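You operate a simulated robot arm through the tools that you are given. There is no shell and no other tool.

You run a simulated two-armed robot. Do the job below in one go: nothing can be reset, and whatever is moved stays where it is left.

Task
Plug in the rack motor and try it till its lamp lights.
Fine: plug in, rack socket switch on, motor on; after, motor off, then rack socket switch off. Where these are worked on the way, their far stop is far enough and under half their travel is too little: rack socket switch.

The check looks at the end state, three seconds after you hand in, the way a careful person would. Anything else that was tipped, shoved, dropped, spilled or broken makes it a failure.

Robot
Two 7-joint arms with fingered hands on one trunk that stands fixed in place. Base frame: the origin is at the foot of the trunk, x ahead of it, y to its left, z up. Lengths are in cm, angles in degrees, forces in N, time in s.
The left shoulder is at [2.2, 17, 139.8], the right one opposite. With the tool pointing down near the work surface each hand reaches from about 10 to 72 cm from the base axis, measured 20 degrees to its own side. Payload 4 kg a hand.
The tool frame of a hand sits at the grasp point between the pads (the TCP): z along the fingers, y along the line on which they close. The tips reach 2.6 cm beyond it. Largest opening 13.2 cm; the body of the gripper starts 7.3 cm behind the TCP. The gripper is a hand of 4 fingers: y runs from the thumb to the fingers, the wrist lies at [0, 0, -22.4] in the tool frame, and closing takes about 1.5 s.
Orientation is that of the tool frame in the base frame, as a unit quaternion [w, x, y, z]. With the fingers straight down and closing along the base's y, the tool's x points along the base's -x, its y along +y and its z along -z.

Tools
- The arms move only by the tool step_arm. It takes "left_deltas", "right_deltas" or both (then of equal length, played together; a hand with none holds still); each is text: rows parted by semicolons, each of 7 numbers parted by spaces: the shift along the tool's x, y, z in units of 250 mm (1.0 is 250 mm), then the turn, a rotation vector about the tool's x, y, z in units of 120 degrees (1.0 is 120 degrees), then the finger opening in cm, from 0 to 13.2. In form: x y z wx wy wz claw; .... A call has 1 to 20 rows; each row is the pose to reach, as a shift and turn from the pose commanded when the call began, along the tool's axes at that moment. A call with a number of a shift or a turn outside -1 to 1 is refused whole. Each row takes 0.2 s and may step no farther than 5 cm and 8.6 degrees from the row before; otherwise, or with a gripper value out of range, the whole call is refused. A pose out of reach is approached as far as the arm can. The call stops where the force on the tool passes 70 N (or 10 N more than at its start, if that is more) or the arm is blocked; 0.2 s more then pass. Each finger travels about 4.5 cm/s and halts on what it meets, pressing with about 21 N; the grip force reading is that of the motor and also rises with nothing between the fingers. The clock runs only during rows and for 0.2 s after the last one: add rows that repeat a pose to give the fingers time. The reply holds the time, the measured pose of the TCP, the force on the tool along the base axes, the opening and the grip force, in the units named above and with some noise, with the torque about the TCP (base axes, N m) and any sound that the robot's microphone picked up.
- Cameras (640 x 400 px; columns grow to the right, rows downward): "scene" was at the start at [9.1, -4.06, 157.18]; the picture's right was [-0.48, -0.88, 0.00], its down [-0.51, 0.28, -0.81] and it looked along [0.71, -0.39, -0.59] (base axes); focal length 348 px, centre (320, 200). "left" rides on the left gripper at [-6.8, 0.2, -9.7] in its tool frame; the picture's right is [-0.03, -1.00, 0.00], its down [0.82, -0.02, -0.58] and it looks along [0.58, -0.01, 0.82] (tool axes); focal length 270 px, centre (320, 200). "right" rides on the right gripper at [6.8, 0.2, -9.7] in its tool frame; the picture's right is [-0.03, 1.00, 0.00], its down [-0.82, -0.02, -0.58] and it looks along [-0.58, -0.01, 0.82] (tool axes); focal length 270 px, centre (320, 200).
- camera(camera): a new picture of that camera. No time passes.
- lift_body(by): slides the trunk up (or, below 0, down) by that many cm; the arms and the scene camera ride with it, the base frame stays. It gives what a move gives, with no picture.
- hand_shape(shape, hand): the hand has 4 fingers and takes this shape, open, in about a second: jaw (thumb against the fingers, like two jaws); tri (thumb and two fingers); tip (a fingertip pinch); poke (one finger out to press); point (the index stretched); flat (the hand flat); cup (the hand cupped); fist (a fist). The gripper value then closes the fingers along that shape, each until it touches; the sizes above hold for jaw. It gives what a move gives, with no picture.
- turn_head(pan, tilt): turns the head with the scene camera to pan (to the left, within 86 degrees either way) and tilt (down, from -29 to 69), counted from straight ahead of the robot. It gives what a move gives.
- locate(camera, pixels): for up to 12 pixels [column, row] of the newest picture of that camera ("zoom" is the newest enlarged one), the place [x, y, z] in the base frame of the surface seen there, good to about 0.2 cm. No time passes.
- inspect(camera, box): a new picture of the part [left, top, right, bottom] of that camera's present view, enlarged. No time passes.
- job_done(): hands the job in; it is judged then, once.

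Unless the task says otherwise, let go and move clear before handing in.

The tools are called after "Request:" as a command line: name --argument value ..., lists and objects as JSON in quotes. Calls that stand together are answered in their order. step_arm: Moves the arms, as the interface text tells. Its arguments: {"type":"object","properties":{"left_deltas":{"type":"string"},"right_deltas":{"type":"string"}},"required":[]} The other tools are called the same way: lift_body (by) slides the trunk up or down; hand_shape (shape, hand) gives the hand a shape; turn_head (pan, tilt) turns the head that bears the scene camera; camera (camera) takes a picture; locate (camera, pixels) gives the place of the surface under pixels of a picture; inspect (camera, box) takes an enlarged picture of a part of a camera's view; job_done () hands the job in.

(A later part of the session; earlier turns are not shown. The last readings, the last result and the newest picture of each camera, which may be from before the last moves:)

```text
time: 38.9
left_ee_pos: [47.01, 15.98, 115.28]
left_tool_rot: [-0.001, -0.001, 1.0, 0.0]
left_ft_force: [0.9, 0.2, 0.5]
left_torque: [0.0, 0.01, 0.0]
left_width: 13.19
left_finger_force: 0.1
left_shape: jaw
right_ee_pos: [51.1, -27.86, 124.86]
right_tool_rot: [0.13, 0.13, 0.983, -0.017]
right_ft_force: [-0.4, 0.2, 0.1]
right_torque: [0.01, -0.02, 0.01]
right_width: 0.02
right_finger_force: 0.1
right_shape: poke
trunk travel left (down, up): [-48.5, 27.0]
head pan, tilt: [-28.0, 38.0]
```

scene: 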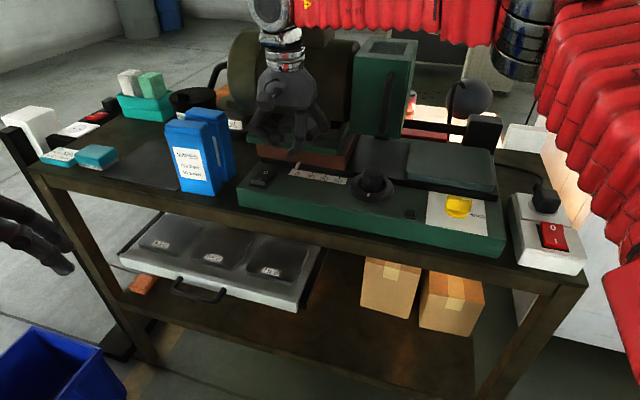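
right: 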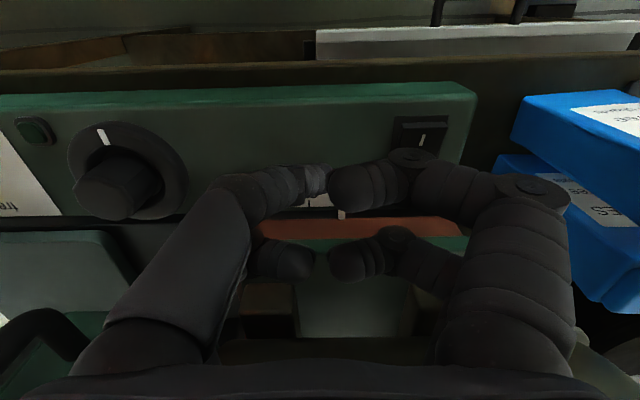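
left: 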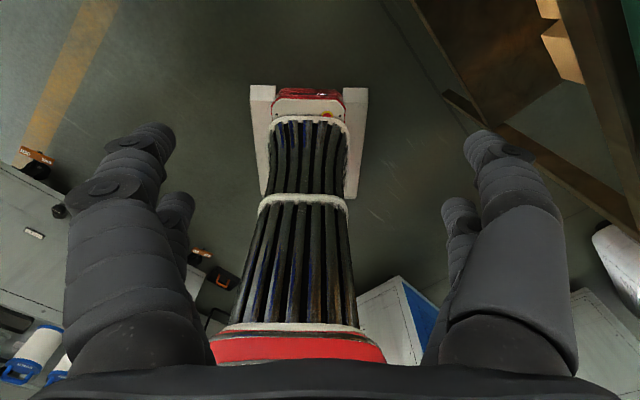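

Orientation is now tilted about 15° outward with the closing axis near base y. I'll move over the machine's rocker at z≈111 and see whether it reaches.

Request:
step_arm --right_deltas "-0.075 0.088 0.1356 0 0 0 0; -0.151 0.177 0.271 0 0 0 0; -0.226 0.265 0.407 0 0 0 0; -0.302 0.354 0.542 0 0 0 0; -0.377 0.442 0.678 0 0 0 0; -0.377 0.442 0.678 0 0 0 0"

Request:
camera --camera "right"

Request:
camera --camera "scene"

Request:
inspect --camera "scene" --box '[200, 80, 340, 220]'

```text
time: 40.3
left_ee_pos: [47.18, 16.06, 115.25]
left_tool_rot: [-0.001, -0.001, 1.0, 0.0]
left_ft_force: [0.4, 0.4, 0.6]
left_torque: [0.02, -0.01, 0.01]
left_width: 13.2
left_finger_force: 0.0
left_shape: jaw
right_ee_pos: [64.05, -22.94, 111.45]
right_tool_rot: [0.129, 0.131, 0.983, -0.017]
right_ft_force: [-0.6, -0.1, 0.7]
right_torque: [0.01, -0.02, 0.01]
right_width: 0.0
right_finger_force: 0.1
right_shape: poke
right hand out of reach, approached as far as the arm can: row 4, 5, 6
trunk travel left (down, up): [-48.5, 27.0]
head pan, tilt: [-28.0, 38.0]
```

```text
taken
```

right: 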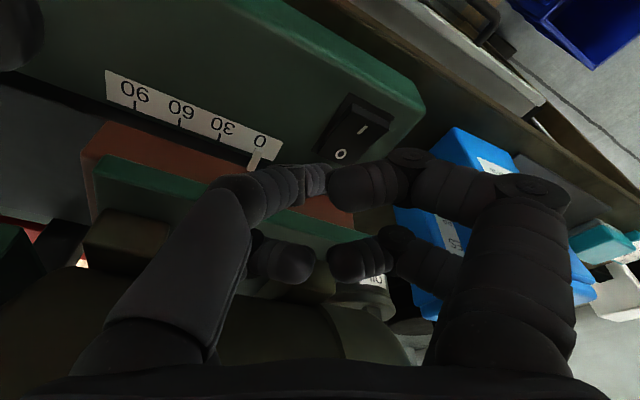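

```text
taken
```

scene: 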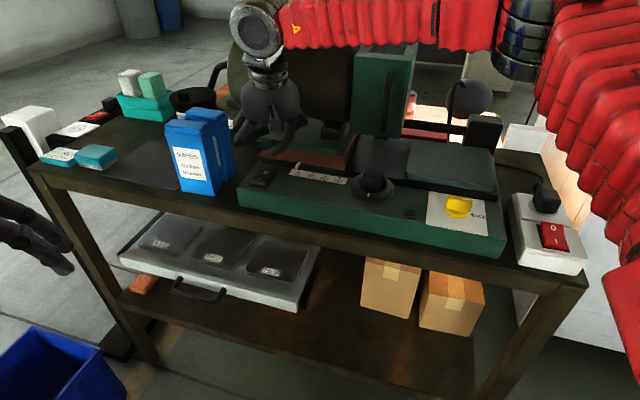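

```text
2.86 times, centred on (270, 150) of scene
```

zoom: 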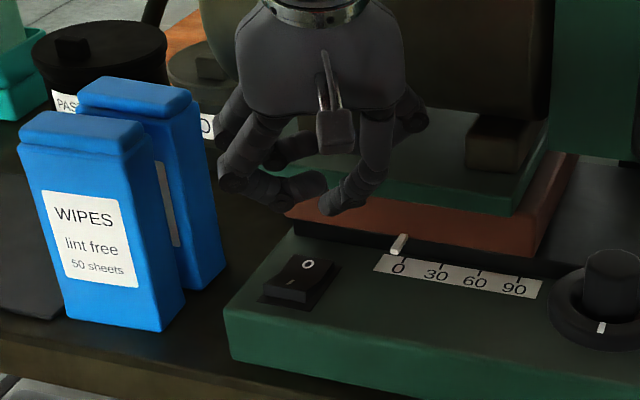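

The hand again stopped short, at [64,-22.9,111.5], though the arm looks strongly bent with the elbow out right. I'll measure the arm's elbow and forearm positions to understand the limit.

Request:
locate --camera "scene" --pixels '[[525, 40], [490, 20], [380, 20], [300, 15], [255, 25], [600, 100], [600, 200], [630, 280], [310, 30], [545, 10]]'

Request:
turn_head --pan -35 --tilt 10

Request:
camera --camera "scene"

```text
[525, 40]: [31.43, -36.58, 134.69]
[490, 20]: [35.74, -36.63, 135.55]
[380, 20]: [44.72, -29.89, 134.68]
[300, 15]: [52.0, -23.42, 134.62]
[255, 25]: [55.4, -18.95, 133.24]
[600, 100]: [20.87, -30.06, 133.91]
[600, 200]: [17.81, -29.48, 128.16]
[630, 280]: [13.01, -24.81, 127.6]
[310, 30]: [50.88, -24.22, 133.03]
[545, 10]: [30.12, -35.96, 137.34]
```

```text
time: 41.2
left_ee_pos: [47.18, 16.02, 115.28]
left_tool_rot: [-0.001, 0.0, 1.0, 0.001]
left_ft_force: [0.1, -0.1, 0.0]
left_torque: [0.01, 0.03, -0.01]
left_width: 13.2
left_finger_force: 0.1
left_shape: jaw
right_ee_pos: [63.79, -22.98, 111.42]
right_tool_rot: [0.13, 0.13, 0.983, -0.016]
right_ft_force: [0.3, 0.2, -0.9]
right_torque: [-0.01, -0.03, -0.03]
right_width: 0.0
right_finger_force: 0.1
right_shape: poke
trunk travel left (down, up): [-48.5, 27.0]
head pan, tilt: [-35.0, 10.0]
```

```text
taken
```

scene: 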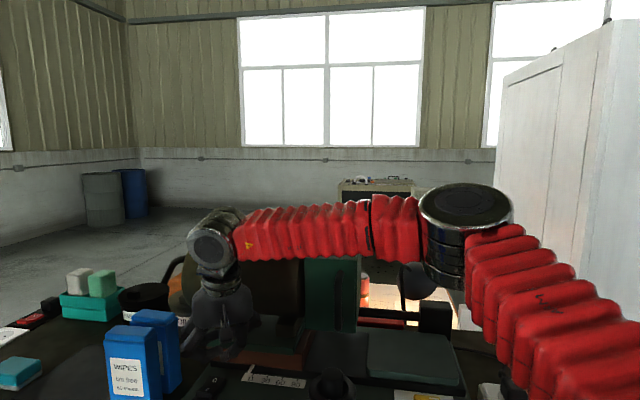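

The elbow sits out at about [32,-40,136] with a clearly bent arm, so the limit is posture rather than length. Raising the trunk back to its original height (straight up, clear) should bring the nominal reach back.

Request:
lift_body --by 14

Request:
turn_head --pan -28 --tilt 38

Request:
step_arm --right_deltas "0.05 0 -0.05 0 0.0625 0 0; 0.1 0 -0.1 0 0.125 0 0; 0.1 0 -0.1 0 0.125 -0.0625 0; 0.1 0 -0.1 0 0.125 -0.0625 0"

Request:
camera --camera "scene"

```text
time: 42.9
left_ee_pos: [47.09, 16.28, 129.26]
left_tool_rot: [-0.001, 0.0, 1.0, 0.0]
left_ft_force: [-0.4, 0.3, -0.1]
left_torque: [0.0, -0.03, 0.0]
left_width: 13.18
left_finger_force: 0.1
left_shape: jaw
right_ee_pos: [63.53, -23.15, 126.66]
right_tool_rot: [0.141, 0.13, 0.981, -0.014]
right_ft_force: [-0.3, -0.1, -0.2]
right_torque: [0.03, -0.02, -0.01]
right_width: 0.02
right_finger_force: 0.0
right_shape: poke
trunk travel left (down, up): [-62.5, 13.0]
head pan, tilt: [-35.0, 10.0]
```

```text
time: 43.8
left_ee_pos: [47.05, 16.12, 129.38]
left_tool_rot: [0.0, 0.0, 1.0, 0.0]
left_ft_force: [-0.3, 0.2, 0.0]
left_torque: [0.0, 0.04, 0.0]
left_width: 13.19
left_finger_force: 0.2
left_shape: jaw
right_ee_pos: [63.48, -23.21, 126.73]
right_tool_rot: [0.141, 0.13, 0.981, -0.013]
right_ft_force: [0.2, -0.5, -0.2]
right_torque: [0.04, 0.02, -0.02]
right_width: 0.0
right_finger_force: 0.1
right_shape: poke
trunk travel left (down, up): [-62.5, 13.0]
head pan, tilt: [-28.0, 38.0]
```

```text
time: 44.8
left_ee_pos: [47.06, 16.15, 129.41]
left_tool_rot: [-0.001, 0.0, 1.0, 0.0]
left_ft_force: [0.3, 0.0, 0.4]
left_torque: [-0.03, 0.04, 0.01]
left_width: 13.19
left_finger_force: 0.1
left_shape: jaw
right_ee_pos: [58.88, -23.35, 128.39]
right_tool_rot: [0.01, 0.067, 0.998, -0.006]
right_ft_force: [0.0, 0.4, 0.0]
right_torque: [-0.02, 0.0, -0.02]
right_width: 0.0
right_finger_force: 0.0
right_shape: poke
right hand out of reach, approached as far as the arm can: row 1, 2, 3, 4
trunk travel left (down, up): [-62.5, 13.0]
head pan, tilt: [-28.0, 38.0]
```

```text
taken
```

scene: 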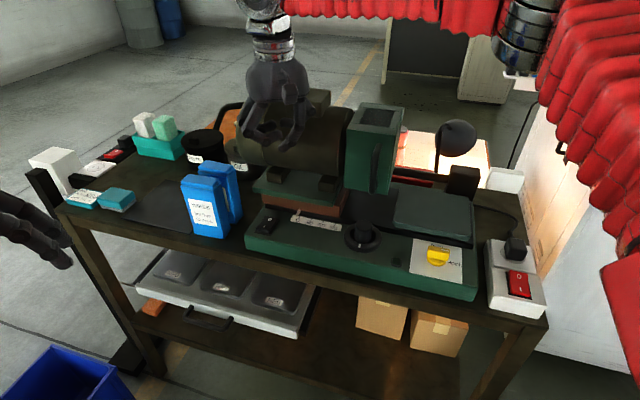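

The hand is now near vertical with about 8° yaw at [58.9,-23.4,128.4]. I'll lower it, since lower is where the nominal reach applies, moving slightly forward.

Request:
step_arm --right_deltas "0 0 0.15 0 0 0 0; -0.02 0.02 0.3 0 0 0 0; -0.05 0.06 0.42 0 0 0 0; -0.1 0.115 0.496 0 0 0 0; -0.1 0.115 0.496 0 0 0 0"

Request:
camera --camera "scene"

```text
time: 46.0
left_ee_pos: [47.07, 16.25, 129.35]
left_tool_rot: [-0.001, 0.0, 1.0, 0.0]
left_ft_force: [-0.4, 0.8, -0.6]
left_torque: [-0.02, 0.01, 0.03]
left_width: 13.19
left_finger_force: 0.1
left_shape: jaw
right_ee_pos: [57.63, -24.06, 118.27]
right_tool_rot: [0.011, 0.067, 0.998, -0.006]
right_ft_force: [0.5, 1.3, 0.9]
right_torque: [0.01, 0.0, -0.01]
right_width: 0.01
right_finger_force: 0.0
right_shape: poke
right hand out of reach, approached as far as the arm can: row 2, 3, 4, 5
trunk travel left (down, up): [-62.5, 13.0]
head pan, tilt: [-28.0, 38.0]
```

```text
taken
```

scene: 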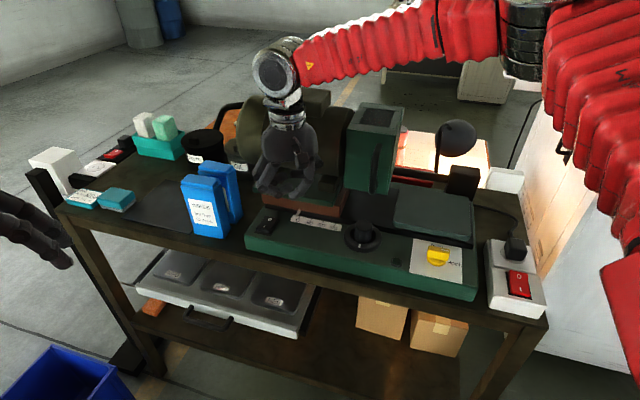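

Still stuck around [57.6,-24,118] because the elbow stays out to the right. I'll draw the hand back close and low in front of the trunk so the elbow can drop, then reach out again.

Request:
step_arm --right_deltas "0.18 0 0 0 0 0 0; 0.36 0 0 0 0 0 0; 0.54 0 0 0 0 0 0; 0.72 0 0 0 0 0 0; 0.9 0.05 0.05 0 0 0 0"

Request:
step_arm --right_deltas "0.05 0 0.18 0 0 -0.03 0; 0.1 0 0.36 0 0 -0.06 0; 0.15 0 0.54 0 0 -0.06 0; 0.2 0 0.72 0 0 -0.06 0; 0.2 0 0.9 0 0 -0.06 0"

Request:
turn_head --pan -45 --tilt 35

Request:
camera --camera "scene"

```text
time: 47.2
left_ee_pos: [47.04, 16.27, 129.38]
left_tool_rot: [-0.001, 0.0, 1.0, 0.0]
left_ft_force: [-0.2, 0.1, 0.3]
left_torque: [0.0, 0.02, 0.0]
left_width: 13.18
left_finger_force: 0.1
left_shape: jaw
right_ee_pos: [35.39, -19.82, 116.64]
right_tool_rot: [0.011, 0.068, 0.998, -0.007]
right_ft_force: [0.0, 1.0, 0.3]
right_torque: [-0.01, -0.01, -0.01]
right_width: 0.02
right_finger_force: 0.0
right_shape: poke
trunk travel left (down, up): [-62.5, 13.0]
head pan, tilt: [-28.0, 38.0]
```

```text
time: 48.4
left_ee_pos: [47.05, 16.43, 129.32]
left_tool_rot: [-0.001, 0.0, 1.0, 0.0]
left_ft_force: [-0.1, 0.5, -0.5]
left_torque: [-0.04, 0.0, 0.03]
left_width: 13.18
left_finger_force: 0.1
left_shape: jaw
right_ee_pos: [36.1, -24.06, 101.9]
right_tool_rot: [0.005, 0.002, 1.0, -0.006]
right_ft_force: [0.7, 1.3, 0.5]
right_torque: [-0.06, 0.0, -0.03]
right_width: 0.01
right_finger_force: 0.0
right_shape: poke
right hand out of reach, approached as far as the arm can: row 1, 2, 3, 4, 5
trunk travel left (down, up): [-62.5, 13.0]
head pan, tilt: [-28.0, 38.0]
```

```text
time: 49.2
left_ee_pos: [47.02, 16.23, 129.37]
left_tool_rot: [0.0, -0.001, 1.0, 0.0]
left_ft_force: [0.1, 1.2, -1.0]
left_torque: [0.02, -0.01, -0.02]
left_width: 13.2
left_finger_force: 0.0
left_shape: jaw
right_ee_pos: [35.83, -24.27, 101.91]
right_tool_rot: [0.006, 0.002, 1.0, -0.005]
right_ft_force: [-0.9, 0.2, -0.2]
right_torque: [0.01, -0.03, 0.02]
right_width: 0.0
right_finger_force: 0.1
right_shape: poke
trunk travel left (down, up): [-62.5, 13.0]
head pan, tilt: [-45.0, 35.0]
```

```text
taken
```

scene: 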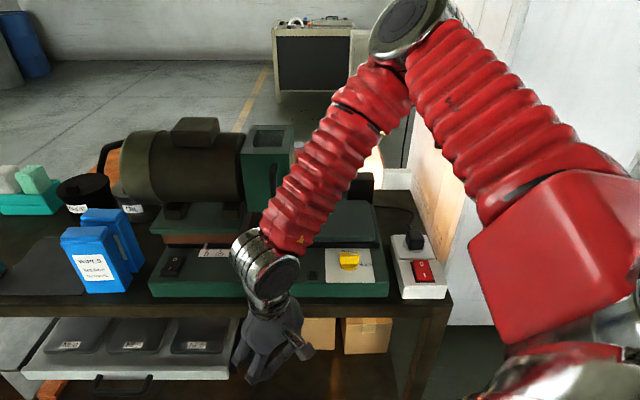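

The picture shows forearm and hand: the wrist can only bend when the hand's back plane roughly matches the forearm's heading (forearm heads ~+36°), and I had yawed the wrong way. I'll raise the hand and yaw about 20° the other way, then reach out.

Request:
step_arm --right_deltas "0 0 -0.16 0 0 -0.06 0; 0 0 -0.32 0 0 -0.12 0; 0 0 -0.48 0 0 -0.1667 0; 0 0 -0.64 0 0 -0.1667 0; -0.1 0 -0.64 0 0 -0.1667 0; -0.2 0 -0.64 0 0 -0.1667 0"

Request:
camera --camera "scene"

```text
time: 50.6
left_ee_pos: [47.04, 16.25, 129.36]
left_tool_rot: [0.0, 0.0, 1.0, 0.0]
left_ft_force: [-0.2, 0.4, 0.6]
left_torque: [-0.01, -0.01, -0.02]
left_width: 13.17
left_finger_force: 0.1
left_shape: jaw
right_ee_pos: [40.62, -24.78, 118.45]
right_tool_rot: [0.008, -0.169, 0.986, -0.009]
right_ft_force: [0.8, 0.3, 0.4]
right_torque: [-0.01, 0.0, 0.0]
right_width: 0.0
right_finger_force: 0.0
right_shape: poke
trunk travel left (down, up): [-62.5, 13.0]
head pan, tilt: [-45.0, 35.0]
```

```text
taken
```

scene: 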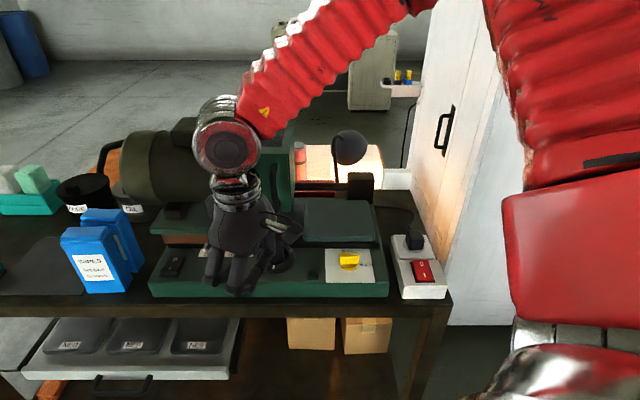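

That pose was reached without complaint. I'll extend forward to about [60,-22,118].

Request:
step_arm --right_deltas "-0.19 -0.038 0.003 0 0 0 0; -0.385 -0.076 0.006 0 0 0 0; -0.58 -0.115 0.01 0 0 0 0; -0.77 -0.153 0.013 0 0 0 0; -0.77 -0.153 0.013 0 0 0 0"

Request:
camera --camera "scene"

```text
time: 51.8
left_ee_pos: [46.97, 16.24, 129.34]
left_tool_rot: [0.0, 0.0, 1.0, 0.0]
left_ft_force: [0.9, 0.0, -1.0]
left_torque: [-0.02, 0.01, -0.01]
left_width: 13.19
left_finger_force: 0.0
left_shape: jaw
right_ee_pos: [57.66, -23.83, 119.34]
right_tool_rot: [0.009, -0.17, 0.985, -0.008]
right_ft_force: [0.5, -0.3, -0.2]
right_torque: [-0.02, -0.02, -0.02]
right_width: 0.0
right_finger_force: 0.1
right_shape: poke
right hand out of reach, approached as far as the arm can: row 4, 5
trunk travel left (down, up): [-62.5, 13.0]
head pan, tilt: [-45.0, 35.0]
```

```text
taken
```

scene: 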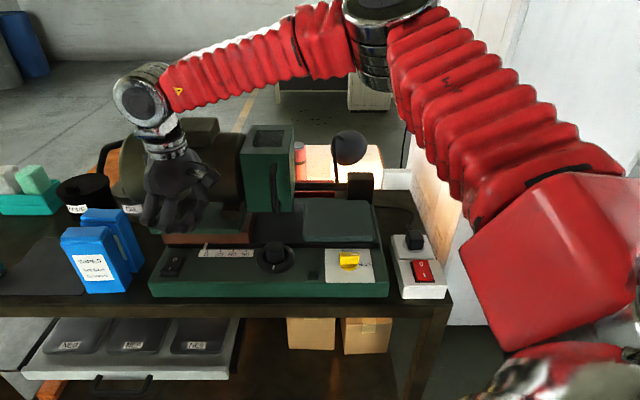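

The limit sits at the same place regardless of yaw, so it is the shoulder that stops. A stronger outward tilt (about 35°) with a lower trunk lets the wrist stay further back, so I'll retreat, rise, and set that up.

Request:
step_arm --right_deltas "0.12 0 -0.1 0 0 0 0; 0.24 0 -0.22 0 0 0 0; 0.36 0 -0.36 0 0 0 0; 0.48 0 -0.5 0 0 0 0; 0.5 0 -0.64 0 0 0 0; 0.5 0 -0.64 0 0 0 0"

Request:
lift_body --by -14

Request:
step_arm --right_deltas "0 0 -0.14 0 0 0 0; 0 0 -0.28 0 0 0 0; 0 0 -0.42 0 0 0 0; 0 0 -0.56 0 0 0 0; 0 0 -0.56 0 0 0 0"

```text
time: 53.2
left_ee_pos: [47.0, 16.22, 129.45]
left_tool_rot: [-0.001, 0.0, 1.0, 0.001]
left_ft_force: [-0.6, 1.1, -1.2]
left_torque: [0.0, -0.02, 0.0]
left_width: 13.19
left_finger_force: 0.0
left_shape: jaw
right_ee_pos: [45.48, -27.6, 134.98]
right_tool_rot: [0.009, -0.17, 0.985, -0.008]
right_ft_force: [0.0, -1.0, -0.4]
right_torque: [0.01, -0.02, -0.01]
right_width: 0.0
right_finger_force: 0.0
right_shape: poke
trunk travel left (down, up): [-62.5, 13.0]
head pan, tilt: [-45.0, 35.0]
```

```text
time: 54.9
left_ee_pos: [46.97, 16.13, 115.47]
left_tool_rot: [0.0, -0.001, 1.0, 0.001]
left_ft_force: [-0.2, -0.2, 0.3]
left_torque: [0.03, 0.0, 0.0]
left_width: 13.2
left_finger_force: 0.0
left_shape: jaw
right_ee_pos: [45.49, -27.51, 120.99]
right_tool_rot: [0.009, -0.17, 0.985, -0.009]
right_ft_force: [-0.2, 0.4, -0.6]
right_torque: [0.0, -0.04, 0.0]
right_width: 0.0
right_finger_force: 0.1
right_shape: poke
trunk travel left (down, up): [-48.5, 27.0]
head pan, tilt: [-45.0, 35.0]
```

```text
time: 56.1
left_ee_pos: [47.09, 16.2, 115.39]
left_tool_rot: [-0.001, 0.0, 1.0, 0.0]
left_ft_force: [0.5, 0.2, 0.9]
left_torque: [0.0, 0.04, 0.01]
left_width: 13.21
left_finger_force: 0.0
left_shape: jaw
right_ee_pos: [45.12, -27.42, 135.05]
right_tool_rot: [0.009, -0.169, 0.986, -0.01]
right_ft_force: [0.4, 0.6, 1.5]
right_torque: [0.01, -0.01, 0.01]
right_width: 0.01
right_finger_force: 0.0
right_shape: poke
trunk travel left (down, up): [-48.5, 27.0]
head pan, tilt: [-45.0, 35.0]
```

All on plan. I'll lower the trunk another 14 cm and tilt the hand 35° outward.

Request:
lift_body --by -14

Request:
step_arm --right_deltas "0 0 0 0 -0.0583 0 0; 0 0 0 0 -0.1167 0 0; 0 0 0 0 -0.175 0 0; 0 0 0 0 -0.2333 0 0; 0 0 0 0 -0.2917 0 0; 0 0 0 0 -0.2917 0 0"

Request:
camera --camera "scene"

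```text
time: 57.7
left_ee_pos: [46.93, 16.28, 101.49]
left_tool_rot: [0.0, 0.0, 1.0, 0.0]
left_ft_force: [-0.7, -0.7, -0.6]
left_torque: [0.0, 0.05, 0.01]
left_width: 13.17
left_finger_force: 0.0
left_shape: jaw
right_ee_pos: [45.18, -27.41, 121.08]
right_tool_rot: [0.009, -0.169, 0.986, -0.008]
right_ft_force: [0.4, -0.4, 0.3]
right_torque: [-0.01, 0.0, -0.01]
right_width: 0.0
right_finger_force: 0.0
right_shape: poke
trunk travel left (down, up): [-34.5, 41.0]
head pan, tilt: [-45.0, 35.0]
```

```text
time: 59.1
left_ee_pos: [47.01, 16.18, 101.4]
left_tool_rot: [-0.001, 0.0, 1.0, 0.0]
left_ft_force: [-0.6, 0.2, 0.4]
left_torque: [0.0, 0.01, 0.0]
left_width: 13.2
left_finger_force: 0.0
left_shape: jaw
right_ee_pos: [45.2, -27.45, 120.89]
right_tool_rot: [0.305, -0.165, 0.937, 0.043]
right_ft_force: [0.2, 0.7, -0.7]
right_torque: [-0.02, 0.0, 0.0]
right_width: 0.02
right_finger_force: 0.2
right_shape: poke
trunk travel left (down, up): [-34.5, 41.0]
head pan, tilt: [-45.0, 35.0]
```

```text
taken
```

scene: 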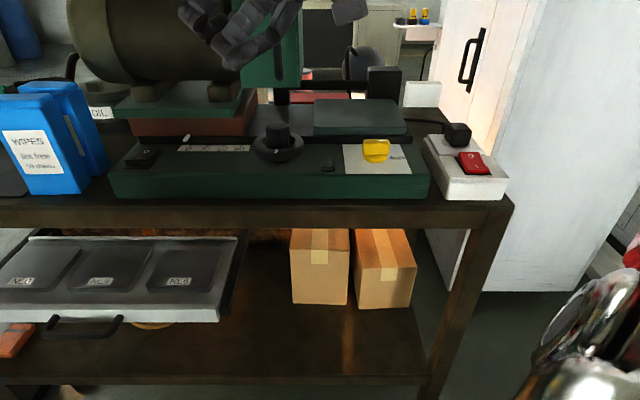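

The hand is tilted about 36°. I'll move out to about [60,-23,116] and aim the head at it.

Request:
step_arm --right_deltas "-0.096 -0.007 0.13 0 0 0 0; -0.193 -0.013 0.26 0 0 0 0; -0.289 -0.02 0.39 0 0 0 0; -0.385 -0.027 0.52 0 0 0 0; -0.385 -0.027 0.52 0 0 0 0"

Request:
turn_head --pan -25 --tilt 25

Request:
camera --camera "scene"

Request:
camera --camera "right"

```text
time: 60.3
left_ee_pos: [46.9, 16.16, 101.43]
left_tool_rot: [0.0, 0.0, 1.0, 0.0]
left_ft_force: [0.8, 0.5, -0.7]
left_torque: [0.01, 0.0, -0.03]
left_width: 13.21
left_finger_force: 0.0
left_shape: jaw
right_ee_pos: [59.81, -23.04, 116.07]
right_tool_rot: [0.306, -0.165, 0.937, 0.042]
right_ft_force: [0.6, 0.5, -1.0]
right_torque: [0.01, -0.02, 0.01]
right_width: 0.0
right_finger_force: 0.1
right_shape: poke
trunk travel left (down, up): [-34.5, 41.0]
head pan, tilt: [-45.0, 35.0]
```

```text
time: 61.2
left_ee_pos: [46.91, 16.12, 101.46]
left_tool_rot: [0.0, 0.001, 1.0, 0.0]
left_ft_force: [-0.3, -0.2, 0.3]
left_torque: [0.0, 0.01, 0.01]
left_width: 13.19
left_finger_force: 0.1
left_shape: jaw
right_ee_pos: [59.97, -23.16, 116.11]
right_tool_rot: [0.304, -0.164, 0.937, 0.042]
right_ft_force: [0.9, -0.1, 0.3]
right_torque: [0.02, 0.04, -0.01]
right_width: 0.0
right_finger_force: 0.0
right_shape: poke
trunk travel left (down, up): [-34.5, 41.0]
head pan, tilt: [-25.0, 25.0]
```

```text
taken
```

scene: 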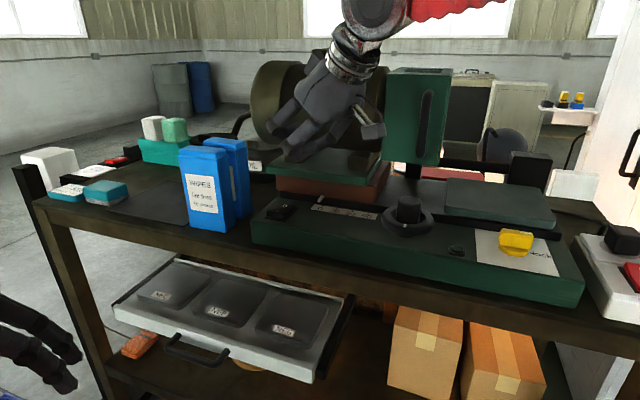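

```text
taken
```

right: 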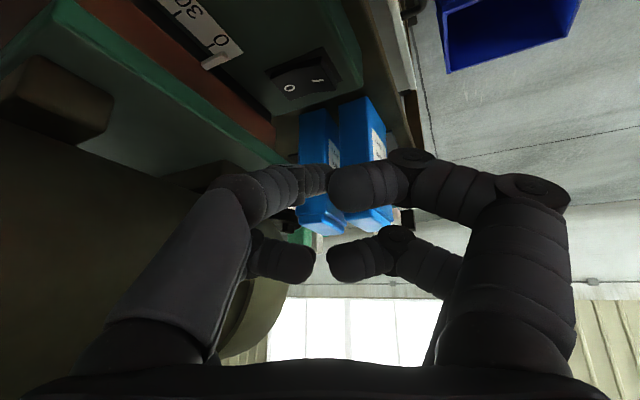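

Reached without any limit. Now I'll measure the machine rocker precisely with the current views.

Request:
inspect --camera "right" --box '[250, 30, 370, 110]'

Request:
locate --camera "zoom" --pixels '[[370, 210], [210, 250], [290, 230], [390, 190], [400, 230], [170, 260], [360, 190], [330, 250]]'

Request:
inspect --camera "scene" --box '[250, 180, 330, 240]'

Request:
locate --camera "zoom" --pixels '[[240, 205], [230, 230], [260, 190], [210, 215], [290, 215], [220, 240], [330, 200]]'

```text
5.00 times, centred on (310, 70) of right
```

zoom: 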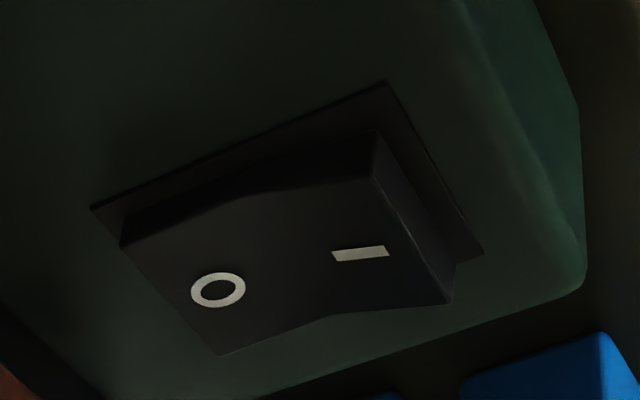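

```text
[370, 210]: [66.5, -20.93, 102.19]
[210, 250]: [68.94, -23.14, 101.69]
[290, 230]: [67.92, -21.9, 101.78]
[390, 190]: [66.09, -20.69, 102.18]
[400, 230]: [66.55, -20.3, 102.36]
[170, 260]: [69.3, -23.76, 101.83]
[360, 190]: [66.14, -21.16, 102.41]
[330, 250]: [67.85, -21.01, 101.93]
```

```text
6.67 times, centred on (290, 210) of scene
```

zoom: 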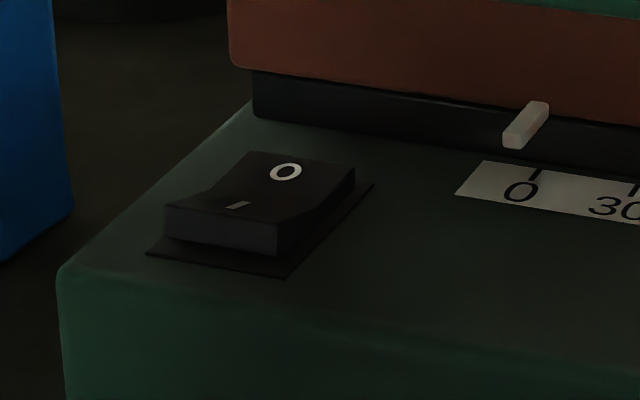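

```text
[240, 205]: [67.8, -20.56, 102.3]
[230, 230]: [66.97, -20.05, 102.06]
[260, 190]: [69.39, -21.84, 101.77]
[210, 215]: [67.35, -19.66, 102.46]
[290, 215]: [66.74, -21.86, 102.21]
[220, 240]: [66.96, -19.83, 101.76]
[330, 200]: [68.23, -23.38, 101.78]
```

Rocker I end: press target about [67.0,-20.5,102.3]. I'll bring the tip to roughly 3 cm above it.

Request:
step_arm --right_deltas "-0.003 0.003 0.14 0 0 0 0; -0.006 0.006 0.28 0 0 0 0; -0.01 0.01 0.38 0 0 0 0; -0.01 0.01 0.427 0 0 0 0; -0.01 0.01 0.427 0 0 0 0"

Request:
camera --camera "right"

Request:
inspect --camera "scene" --box '[220, 100, 400, 250]'

```text
time: 62.4
left_ee_pos: [46.99, 16.13, 101.45]
left_tool_rot: [0.0, 0.0, 1.0, 0.0]
left_ft_force: [-0.4, -0.5, 0.2]
left_torque: [-0.01, -0.01, 0.0]
left_width: 13.2
left_finger_force: 0.1
left_shape: jaw
right_ee_pos: [65.96, -20.84, 107.41]
right_tool_rot: [0.304, -0.164, 0.937, 0.043]
right_ft_force: [-0.4, -0.3, -0.2]
right_torque: [0.02, 0.02, -0.01]
right_width: 0.0
right_finger_force: 0.0
right_shape: poke
trunk travel left (down, up): [-34.5, 41.0]
head pan, tilt: [-25.0, 25.0]
```

```text
taken
```

right: 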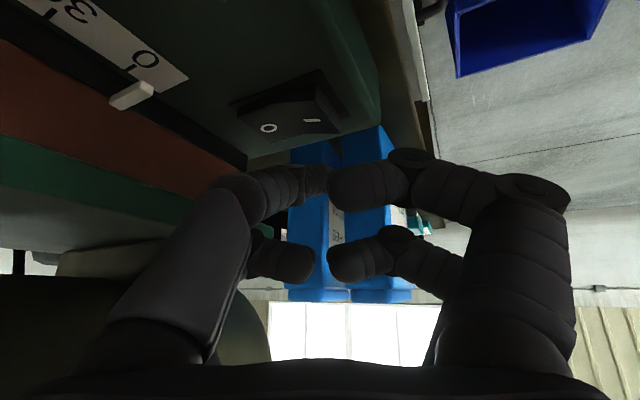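

```text
2.67 times, centred on (310, 175) of scene
```

zoom: 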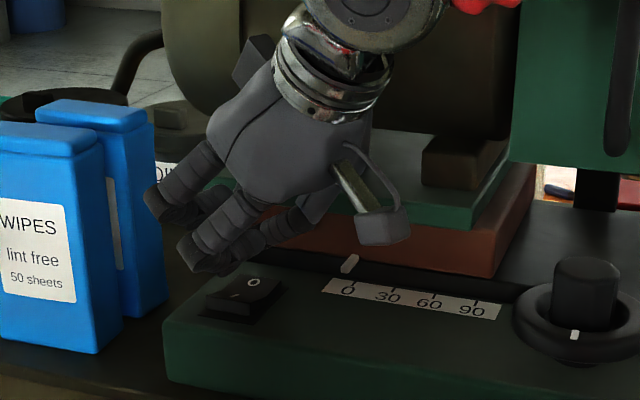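

Reached the pre-press pose. I'll check clearance to the wipes boxes and find the poke fingertip in the view.

Request:
locate --camera "zoom" --pixels '[[155, 210], [190, 265], [215, 255], [245, 245], [270, 235], [225, 265], [120, 200], [150, 150], [100, 140], [225, 300], [250, 283], [380, 235]]'

Request:
inspect --camera "scene" --box '[260, 160, 330, 230]'

Request:
inspect --camera "right" --box '[220, 60, 400, 240]'

```text
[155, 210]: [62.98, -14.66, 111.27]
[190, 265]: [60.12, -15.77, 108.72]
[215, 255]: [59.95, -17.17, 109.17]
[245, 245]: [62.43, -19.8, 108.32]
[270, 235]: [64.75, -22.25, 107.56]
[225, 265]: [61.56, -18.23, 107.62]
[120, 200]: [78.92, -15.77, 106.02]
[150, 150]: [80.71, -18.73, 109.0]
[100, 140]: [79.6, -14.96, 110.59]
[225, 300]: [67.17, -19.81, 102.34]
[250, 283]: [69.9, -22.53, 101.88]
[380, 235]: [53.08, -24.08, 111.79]
```

```text
5.71 times, centred on (295, 195) of scene
```

zoom: 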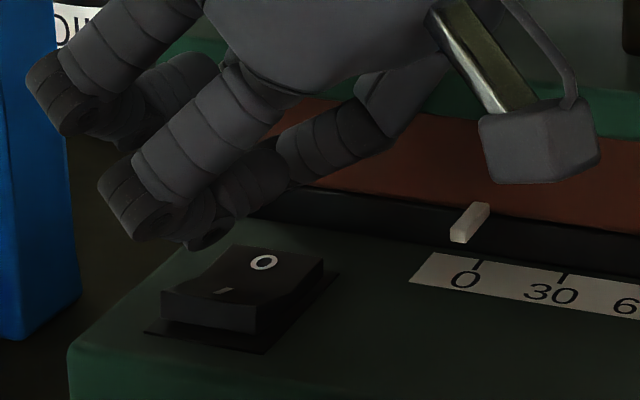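

```text
2.22 times, centred on (310, 150) of right
```

zoom: 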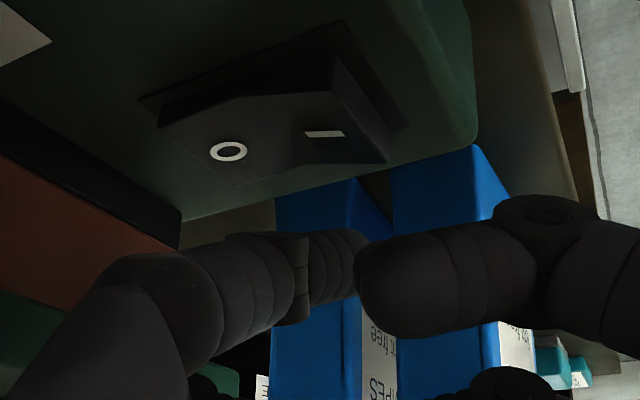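

The wipes stand 15 cm beyond the fingers. I'll locate the poke fingertip itself in a fresh zoom.

Request:
inspect --camera "scene" --box '[262, 185, 302, 225]'

Request:
locate --camera "zoom" --pixels '[[240, 180], [250, 190], [260, 180], [230, 188], [270, 165], [215, 190], [200, 175], [150, 150], [290, 140], [245, 170]]'

```text
10.00 times, centred on (282, 205) of scene
```

zoom: 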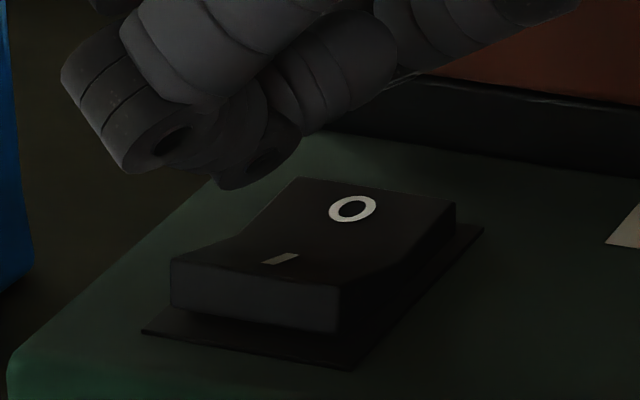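

```text
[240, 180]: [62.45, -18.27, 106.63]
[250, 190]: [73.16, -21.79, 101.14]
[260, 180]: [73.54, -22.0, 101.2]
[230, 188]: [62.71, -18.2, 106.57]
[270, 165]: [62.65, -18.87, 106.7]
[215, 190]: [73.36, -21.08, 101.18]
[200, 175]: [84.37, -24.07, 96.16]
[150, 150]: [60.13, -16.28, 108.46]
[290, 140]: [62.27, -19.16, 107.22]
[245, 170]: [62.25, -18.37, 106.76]
```

The lowest visible part is the curled front finger, clear of the panel; the poke tip is hidden behind it and by geometry sits above the I end. I'll lower 2 cm straight down, then step gently.

Request:
step_arm --right_deltas "0.0234 0.0008 0.0324 0 0 0 0; 0.0469 0.0016 0.0648 0 0 0 0; 0.0469 0.0016 0.0648 0 0 0 0"

Request:
inspect --camera "scene" --box '[257, 185, 307, 235]'

Request:
inspect --camera "right" --box '[220, 60, 400, 240]'

```text
time: 63.2
left_ee_pos: [46.98, 16.3, 101.4]
left_tool_rot: [0.0, 0.001, 1.0, 0.0]
left_ft_force: [-0.5, 0.2, 0.2]
left_torque: [-0.02, 0.0, -0.01]
left_width: 13.17
left_finger_force: 0.0
left_shape: jaw
right_ee_pos: [66.12, -20.75, 105.58]
right_tool_rot: [0.304, -0.164, 0.938, 0.043]
right_ft_force: [-0.8, 0.3, -0.1]
right_torque: [0.01, -0.01, -0.01]
right_width: 0.0
right_finger_force: 0.1
right_shape: poke
trunk travel left (down, up): [-34.5, 41.0]
head pan, tilt: [-25.0, 25.0]
```

```text
8.00 times, centred on (282, 210) of scene
```

zoom: 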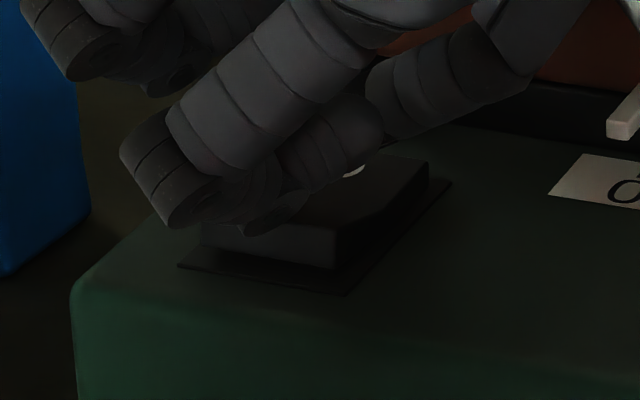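

```text
2.22 times, centred on (310, 150) of right
```

zoom: 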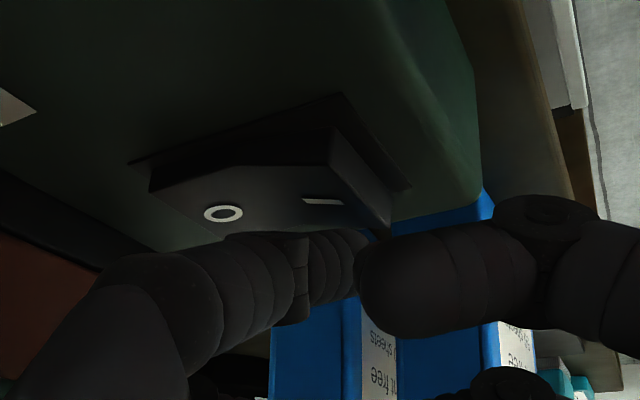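

The descent brings the rocker's I mark under the fingertip (zoom (322,201) moving toward (340,240)). I'll lower in small steps until a click.

Request:
step_arm --right_deltas "0.0047 0.0002 0.0065 0 0 0 0; 0.0094 0.0003 0.013 0 0 0 0; 0.0117 0.0004 0.0162 0 0 0 0; 0.0117 0.0004 0.0162 0 0 0 0"

Request:
step_arm --right_deltas "0.0035 0.0001 0.0049 0 0 0 0; 0.007 0.0002 0.0097 0 0 0 0; 0.007 0.0002 0.0097 0 0 0 0"

Request:
inspect --camera "scene" --box '[257, 185, 307, 235]'

Request:
inspect --camera "right" --box '[220, 60, 400, 240]'

```text
time: 64.2
left_ee_pos: [46.98, 16.2, 101.39]
left_tool_rot: [-0.001, 0.0, 1.0, 0.0]
left_ft_force: [0.6, 0.2, 0.4]
left_torque: [0.02, -0.04, 0.03]
left_width: 13.2
left_finger_force: 0.1
left_shape: jaw
right_ee_pos: [65.97, -20.82, 105.06]
right_tool_rot: [0.305, -0.164, 0.937, 0.043]
right_ft_force: [-0.3, -0.6, 0.3]
right_torque: [-0.02, -0.02, 0.02]
right_width: 0.0
right_finger_force: 0.1
right_shape: poke
trunk travel left (down, up): [-34.5, 41.0]
head pan, tilt: [-25.0, 25.0]
```

```text
time: 65.0
left_ee_pos: [46.96, 16.23, 101.45]
left_tool_rot: [-0.001, 0.0, 1.0, 0.0]
left_ft_force: [-0.8, -0.3, -0.6]
left_torque: [0.0, 0.01, 0.0]
left_width: 13.19
left_finger_force: 0.1
left_shape: jaw
right_ee_pos: [66.02, -20.8, 104.88]
right_tool_rot: [0.305, -0.164, 0.937, 0.043]
right_ft_force: [0.5, 0.1, 0.1]
right_torque: [0.02, -0.02, 0.0]
right_width: 0.0
right_finger_force: 0.0
right_shape: poke
trunk travel left (down, up): [-34.5, 41.0]
head pan, tilt: [-25.0, 25.0]
```

```text
8.00 times, centred on (282, 210) of scene
```

zoom: 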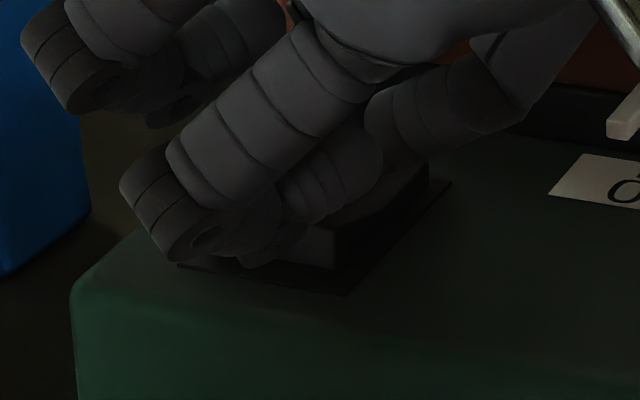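

```text
2.22 times, centred on (310, 150) of right
```

zoom: 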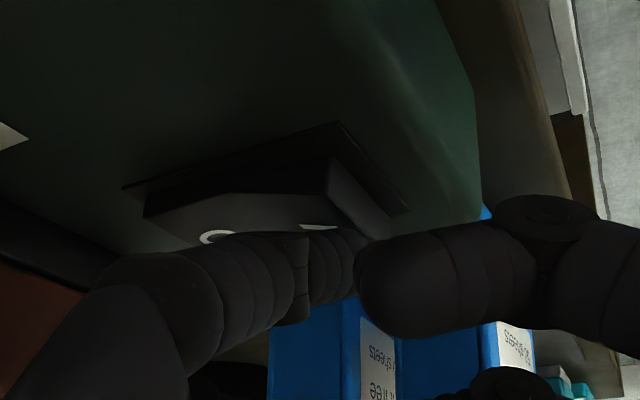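

No contact yet at z 104.88. I keep lowering in 0.3 cm steps.

Request:
step_arm --right_deltas "0.0035 0.0001 0.0049 0 0 0 0; 0.007 0.0002 0.0097 0 0 0 0; 0.007 0.0002 0.0097 0 0 0 0"

Request:
step_arm --right_deltas "0.0035 0.0001 0.0049 0 0 0 0; 0.007 0.0002 0.0097 0 0 0 0; 0.007 0.0002 0.0097 0 0 0 0"

Request:
inspect --camera "right" --box '[220, 60, 400, 240]'

```text
time: 65.8
left_ee_pos: [46.97, 16.19, 101.41]
left_tool_rot: [-0.001, 0.0, 1.0, -0.001]
left_ft_force: [-0.8, 0.4, -0.2]
left_torque: [-0.01, 0.0, 0.0]
left_width: 13.19
left_finger_force: 0.2
left_shape: jaw
right_ee_pos: [65.91, -20.77, 104.48]
right_tool_rot: [0.304, -0.164, 0.938, 0.042]
right_ft_force: [-0.1, -0.4, 0.1]
right_torque: [0.0, -0.01, -0.01]
right_width: 0.0
right_finger_force: 0.0
right_shape: poke
trunk travel left (down, up): [-34.5, 41.0]
head pan, tilt: [-25.0, 25.0]
heard: click
```

```text
time: 66.6
left_ee_pos: [47.0, 16.2, 101.35]
left_tool_rot: [0.0, 0.0, 1.0, 0.0]
left_ft_force: [0.8, -0.2, 1.0]
left_torque: [0.03, 0.02, 0.0]
left_width: 13.19
left_finger_force: 0.1
left_shape: jaw
right_ee_pos: [66.03, -20.8, 104.25]
right_tool_rot: [0.305, -0.164, 0.937, 0.043]
right_ft_force: [-0.6, -0.6, 1.3]
right_torque: [0.01, -0.03, 0.01]
right_width: 0.0
right_finger_force: 0.0
right_shape: poke
trunk travel left (down, up): [-34.5, 41.0]
head pan, tilt: [-25.0, 25.0]
```

```text
2.22 times, centred on (310, 150) of right
```

zoom: 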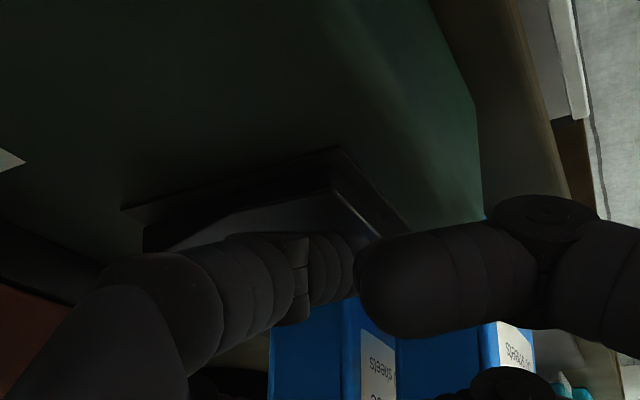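

A click: the motor rocker tipped. I'll check the machine's lamp near the yellow knob.

Request:
camera --camera "scene"

Request:
inspect --camera "scene" --box '[370, 180, 570, 290]'

```text
taken
```

scene: 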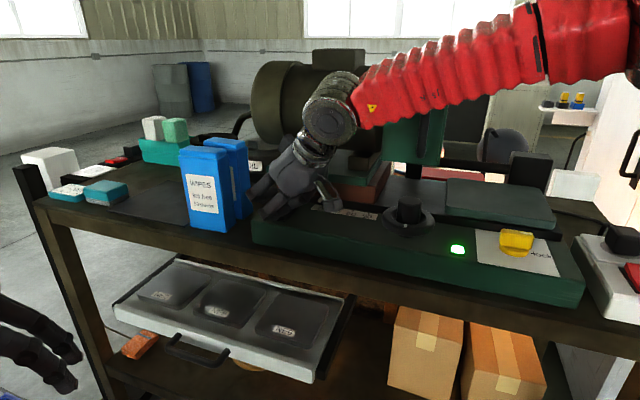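

```text
3.20 times, centred on (470, 235) of scene
```

zoom: 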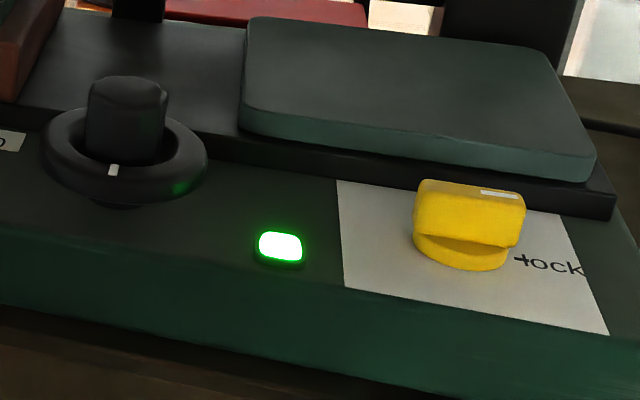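

The lamp glows green: the motor runs. I'll lift the finger off and measure the carriage front and white pointer for clearance before pressing the O end.

Request:
step_arm --right_deltas "-0.0234 -0.0008 -0.0324 0 0 0 0; -0.047 -0.0016 -0.0648 0 0 0 0; -0.0703 -0.0024 -0.0972 0 0 0 0; -0.0703 -0.0024 -0.0972 0 0 0 0"

Request:
inspect --camera "scene" --box '[240, 130, 390, 230]'

Request:
locate --camera "zoom" --pixels '[[420, 305], [440, 280], [330, 260], [280, 270], [380, 250], [470, 230], [560, 180], [500, 210], [345, 215], [300, 235]]'

Request:
camera --camera "right"

Request:
locate --camera "right" --pixels '[[128, 95], [150, 100], [230, 155], [260, 200], [285, 260], [210, 130], [100, 170], [265, 128], [310, 122], [240, 180], [300, 185], [230, 240]]'

```text
time: 67.6
left_ee_pos: [47.03, 16.34, 101.43]
left_tool_rot: [-0.001, 0.0, 1.0, 0.0]
left_ft_force: [0.2, -0.3, -0.7]
left_torque: [0.02, 0.0, -0.04]
left_width: 13.17
left_finger_force: 0.1
left_shape: jaw
right_ee_pos: [66.09, -20.75, 107.28]
right_tool_rot: [0.305, -0.163, 0.937, 0.042]
right_ft_force: [0.7, 1.1, -0.9]
right_torque: [0.04, 0.01, 0.03]
right_width: 0.0
right_finger_force: 0.0
right_shape: poke
trunk travel left (down, up): [-34.5, 41.0]
head pan, tilt: [-25.0, 25.0]
```

```text
4.00 times, centred on (315, 180) of scene
```

zoom: 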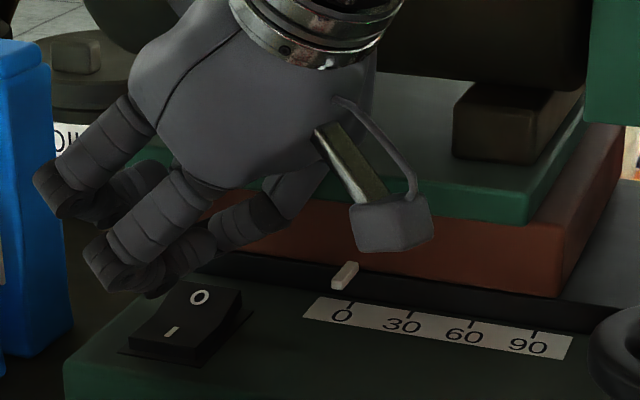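

```text
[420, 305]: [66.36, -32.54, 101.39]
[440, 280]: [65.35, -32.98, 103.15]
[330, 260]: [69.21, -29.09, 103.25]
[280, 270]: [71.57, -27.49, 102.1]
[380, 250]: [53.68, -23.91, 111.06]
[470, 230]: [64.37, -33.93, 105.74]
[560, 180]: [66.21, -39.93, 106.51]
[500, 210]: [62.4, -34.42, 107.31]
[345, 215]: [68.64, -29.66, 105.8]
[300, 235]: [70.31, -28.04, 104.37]
```

```text
taken
```

right: 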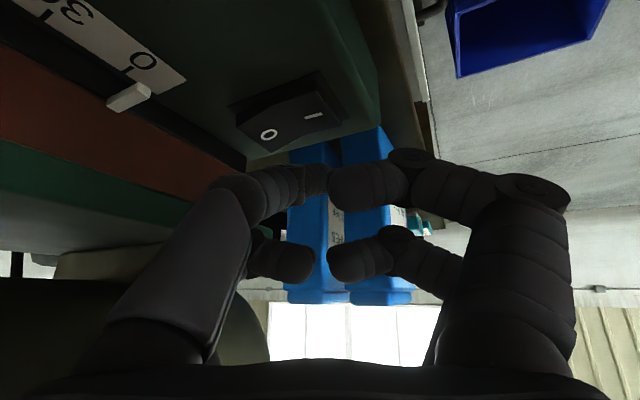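

```text
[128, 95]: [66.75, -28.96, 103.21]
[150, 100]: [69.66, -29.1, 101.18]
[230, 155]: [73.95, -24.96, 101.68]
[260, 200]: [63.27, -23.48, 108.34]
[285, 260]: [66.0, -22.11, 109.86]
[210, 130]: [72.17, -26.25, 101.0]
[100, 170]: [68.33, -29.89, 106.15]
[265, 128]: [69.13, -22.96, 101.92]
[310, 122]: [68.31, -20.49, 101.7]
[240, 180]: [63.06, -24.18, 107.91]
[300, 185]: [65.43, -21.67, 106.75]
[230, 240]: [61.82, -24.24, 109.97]
```

The carriage front lies at v≈69.5 and the pointer at v≈67.5, z≤103.7. I'll measure the rear finger knuckles (mirror side) to be sure there's clearance when shifting to the O end.

Request:
locate --camera "right" --pixels '[[395, 232], [405, 250], [450, 270], [430, 160], [415, 175], [540, 190], [565, 210], [380, 265], [340, 265], [212, 185], [100, 330], [150, 300]]'

```text
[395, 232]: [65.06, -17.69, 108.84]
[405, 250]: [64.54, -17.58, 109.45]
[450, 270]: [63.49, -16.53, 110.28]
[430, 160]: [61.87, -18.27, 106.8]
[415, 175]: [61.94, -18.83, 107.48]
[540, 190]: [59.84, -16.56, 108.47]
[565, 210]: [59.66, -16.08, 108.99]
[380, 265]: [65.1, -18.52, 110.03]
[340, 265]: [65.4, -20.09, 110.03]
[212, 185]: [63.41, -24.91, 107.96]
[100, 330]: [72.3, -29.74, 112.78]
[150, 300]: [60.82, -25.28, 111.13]
```

Rear knuckles keep roughly 1 cm from the carriage if I shift the tip 2.75 cm toward the O end (tip at v≈64.7). I'll make that shift at the current height and look.

Request:
step_arm --right_deltas "-0.0186 -0.0498 0.0147 0 0 0 0; -0.0372 -0.0996 0.0294 0 0 0 0; -0.0372 -0.0996 0.0294 0 0 0 0"

Request:
inspect --camera "right" --box '[180, 60, 400, 260]'

Request:
inspect --camera "scene" --box '[250, 140, 370, 230]'

```text
time: 68.4
left_ee_pos: [47.09, 16.23, 101.42]
left_tool_rot: [-0.001, -0.001, 1.0, 0.0]
left_ft_force: [0.2, 0.0, 0.8]
left_torque: [0.03, 0.01, -0.01]
left_width: 13.2
left_finger_force: 0.0
left_shape: jaw
right_ee_pos: [67.9, -22.64, 107.19]
right_tool_rot: [0.304, -0.164, 0.938, 0.043]
right_ft_force: [-0.1, 0.4, -0.3]
right_torque: [0.02, -0.01, -0.01]
right_width: 0.0
right_finger_force: 0.0
right_shape: poke
trunk travel left (down, up): [-34.5, 41.0]
head pan, tilt: [-25.0, 25.0]
```

```text
2.00 times, centred on (290, 160) of right
```

zoom: 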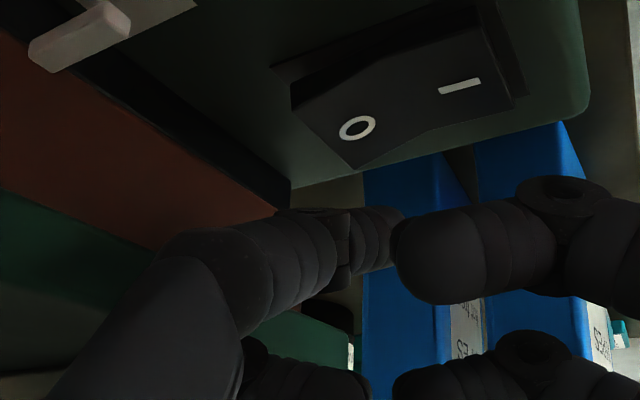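

```text
4.44 times, centred on (310, 185) of scene
```

zoom: 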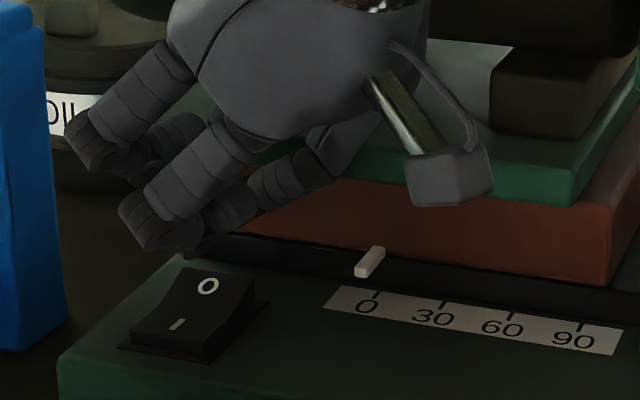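

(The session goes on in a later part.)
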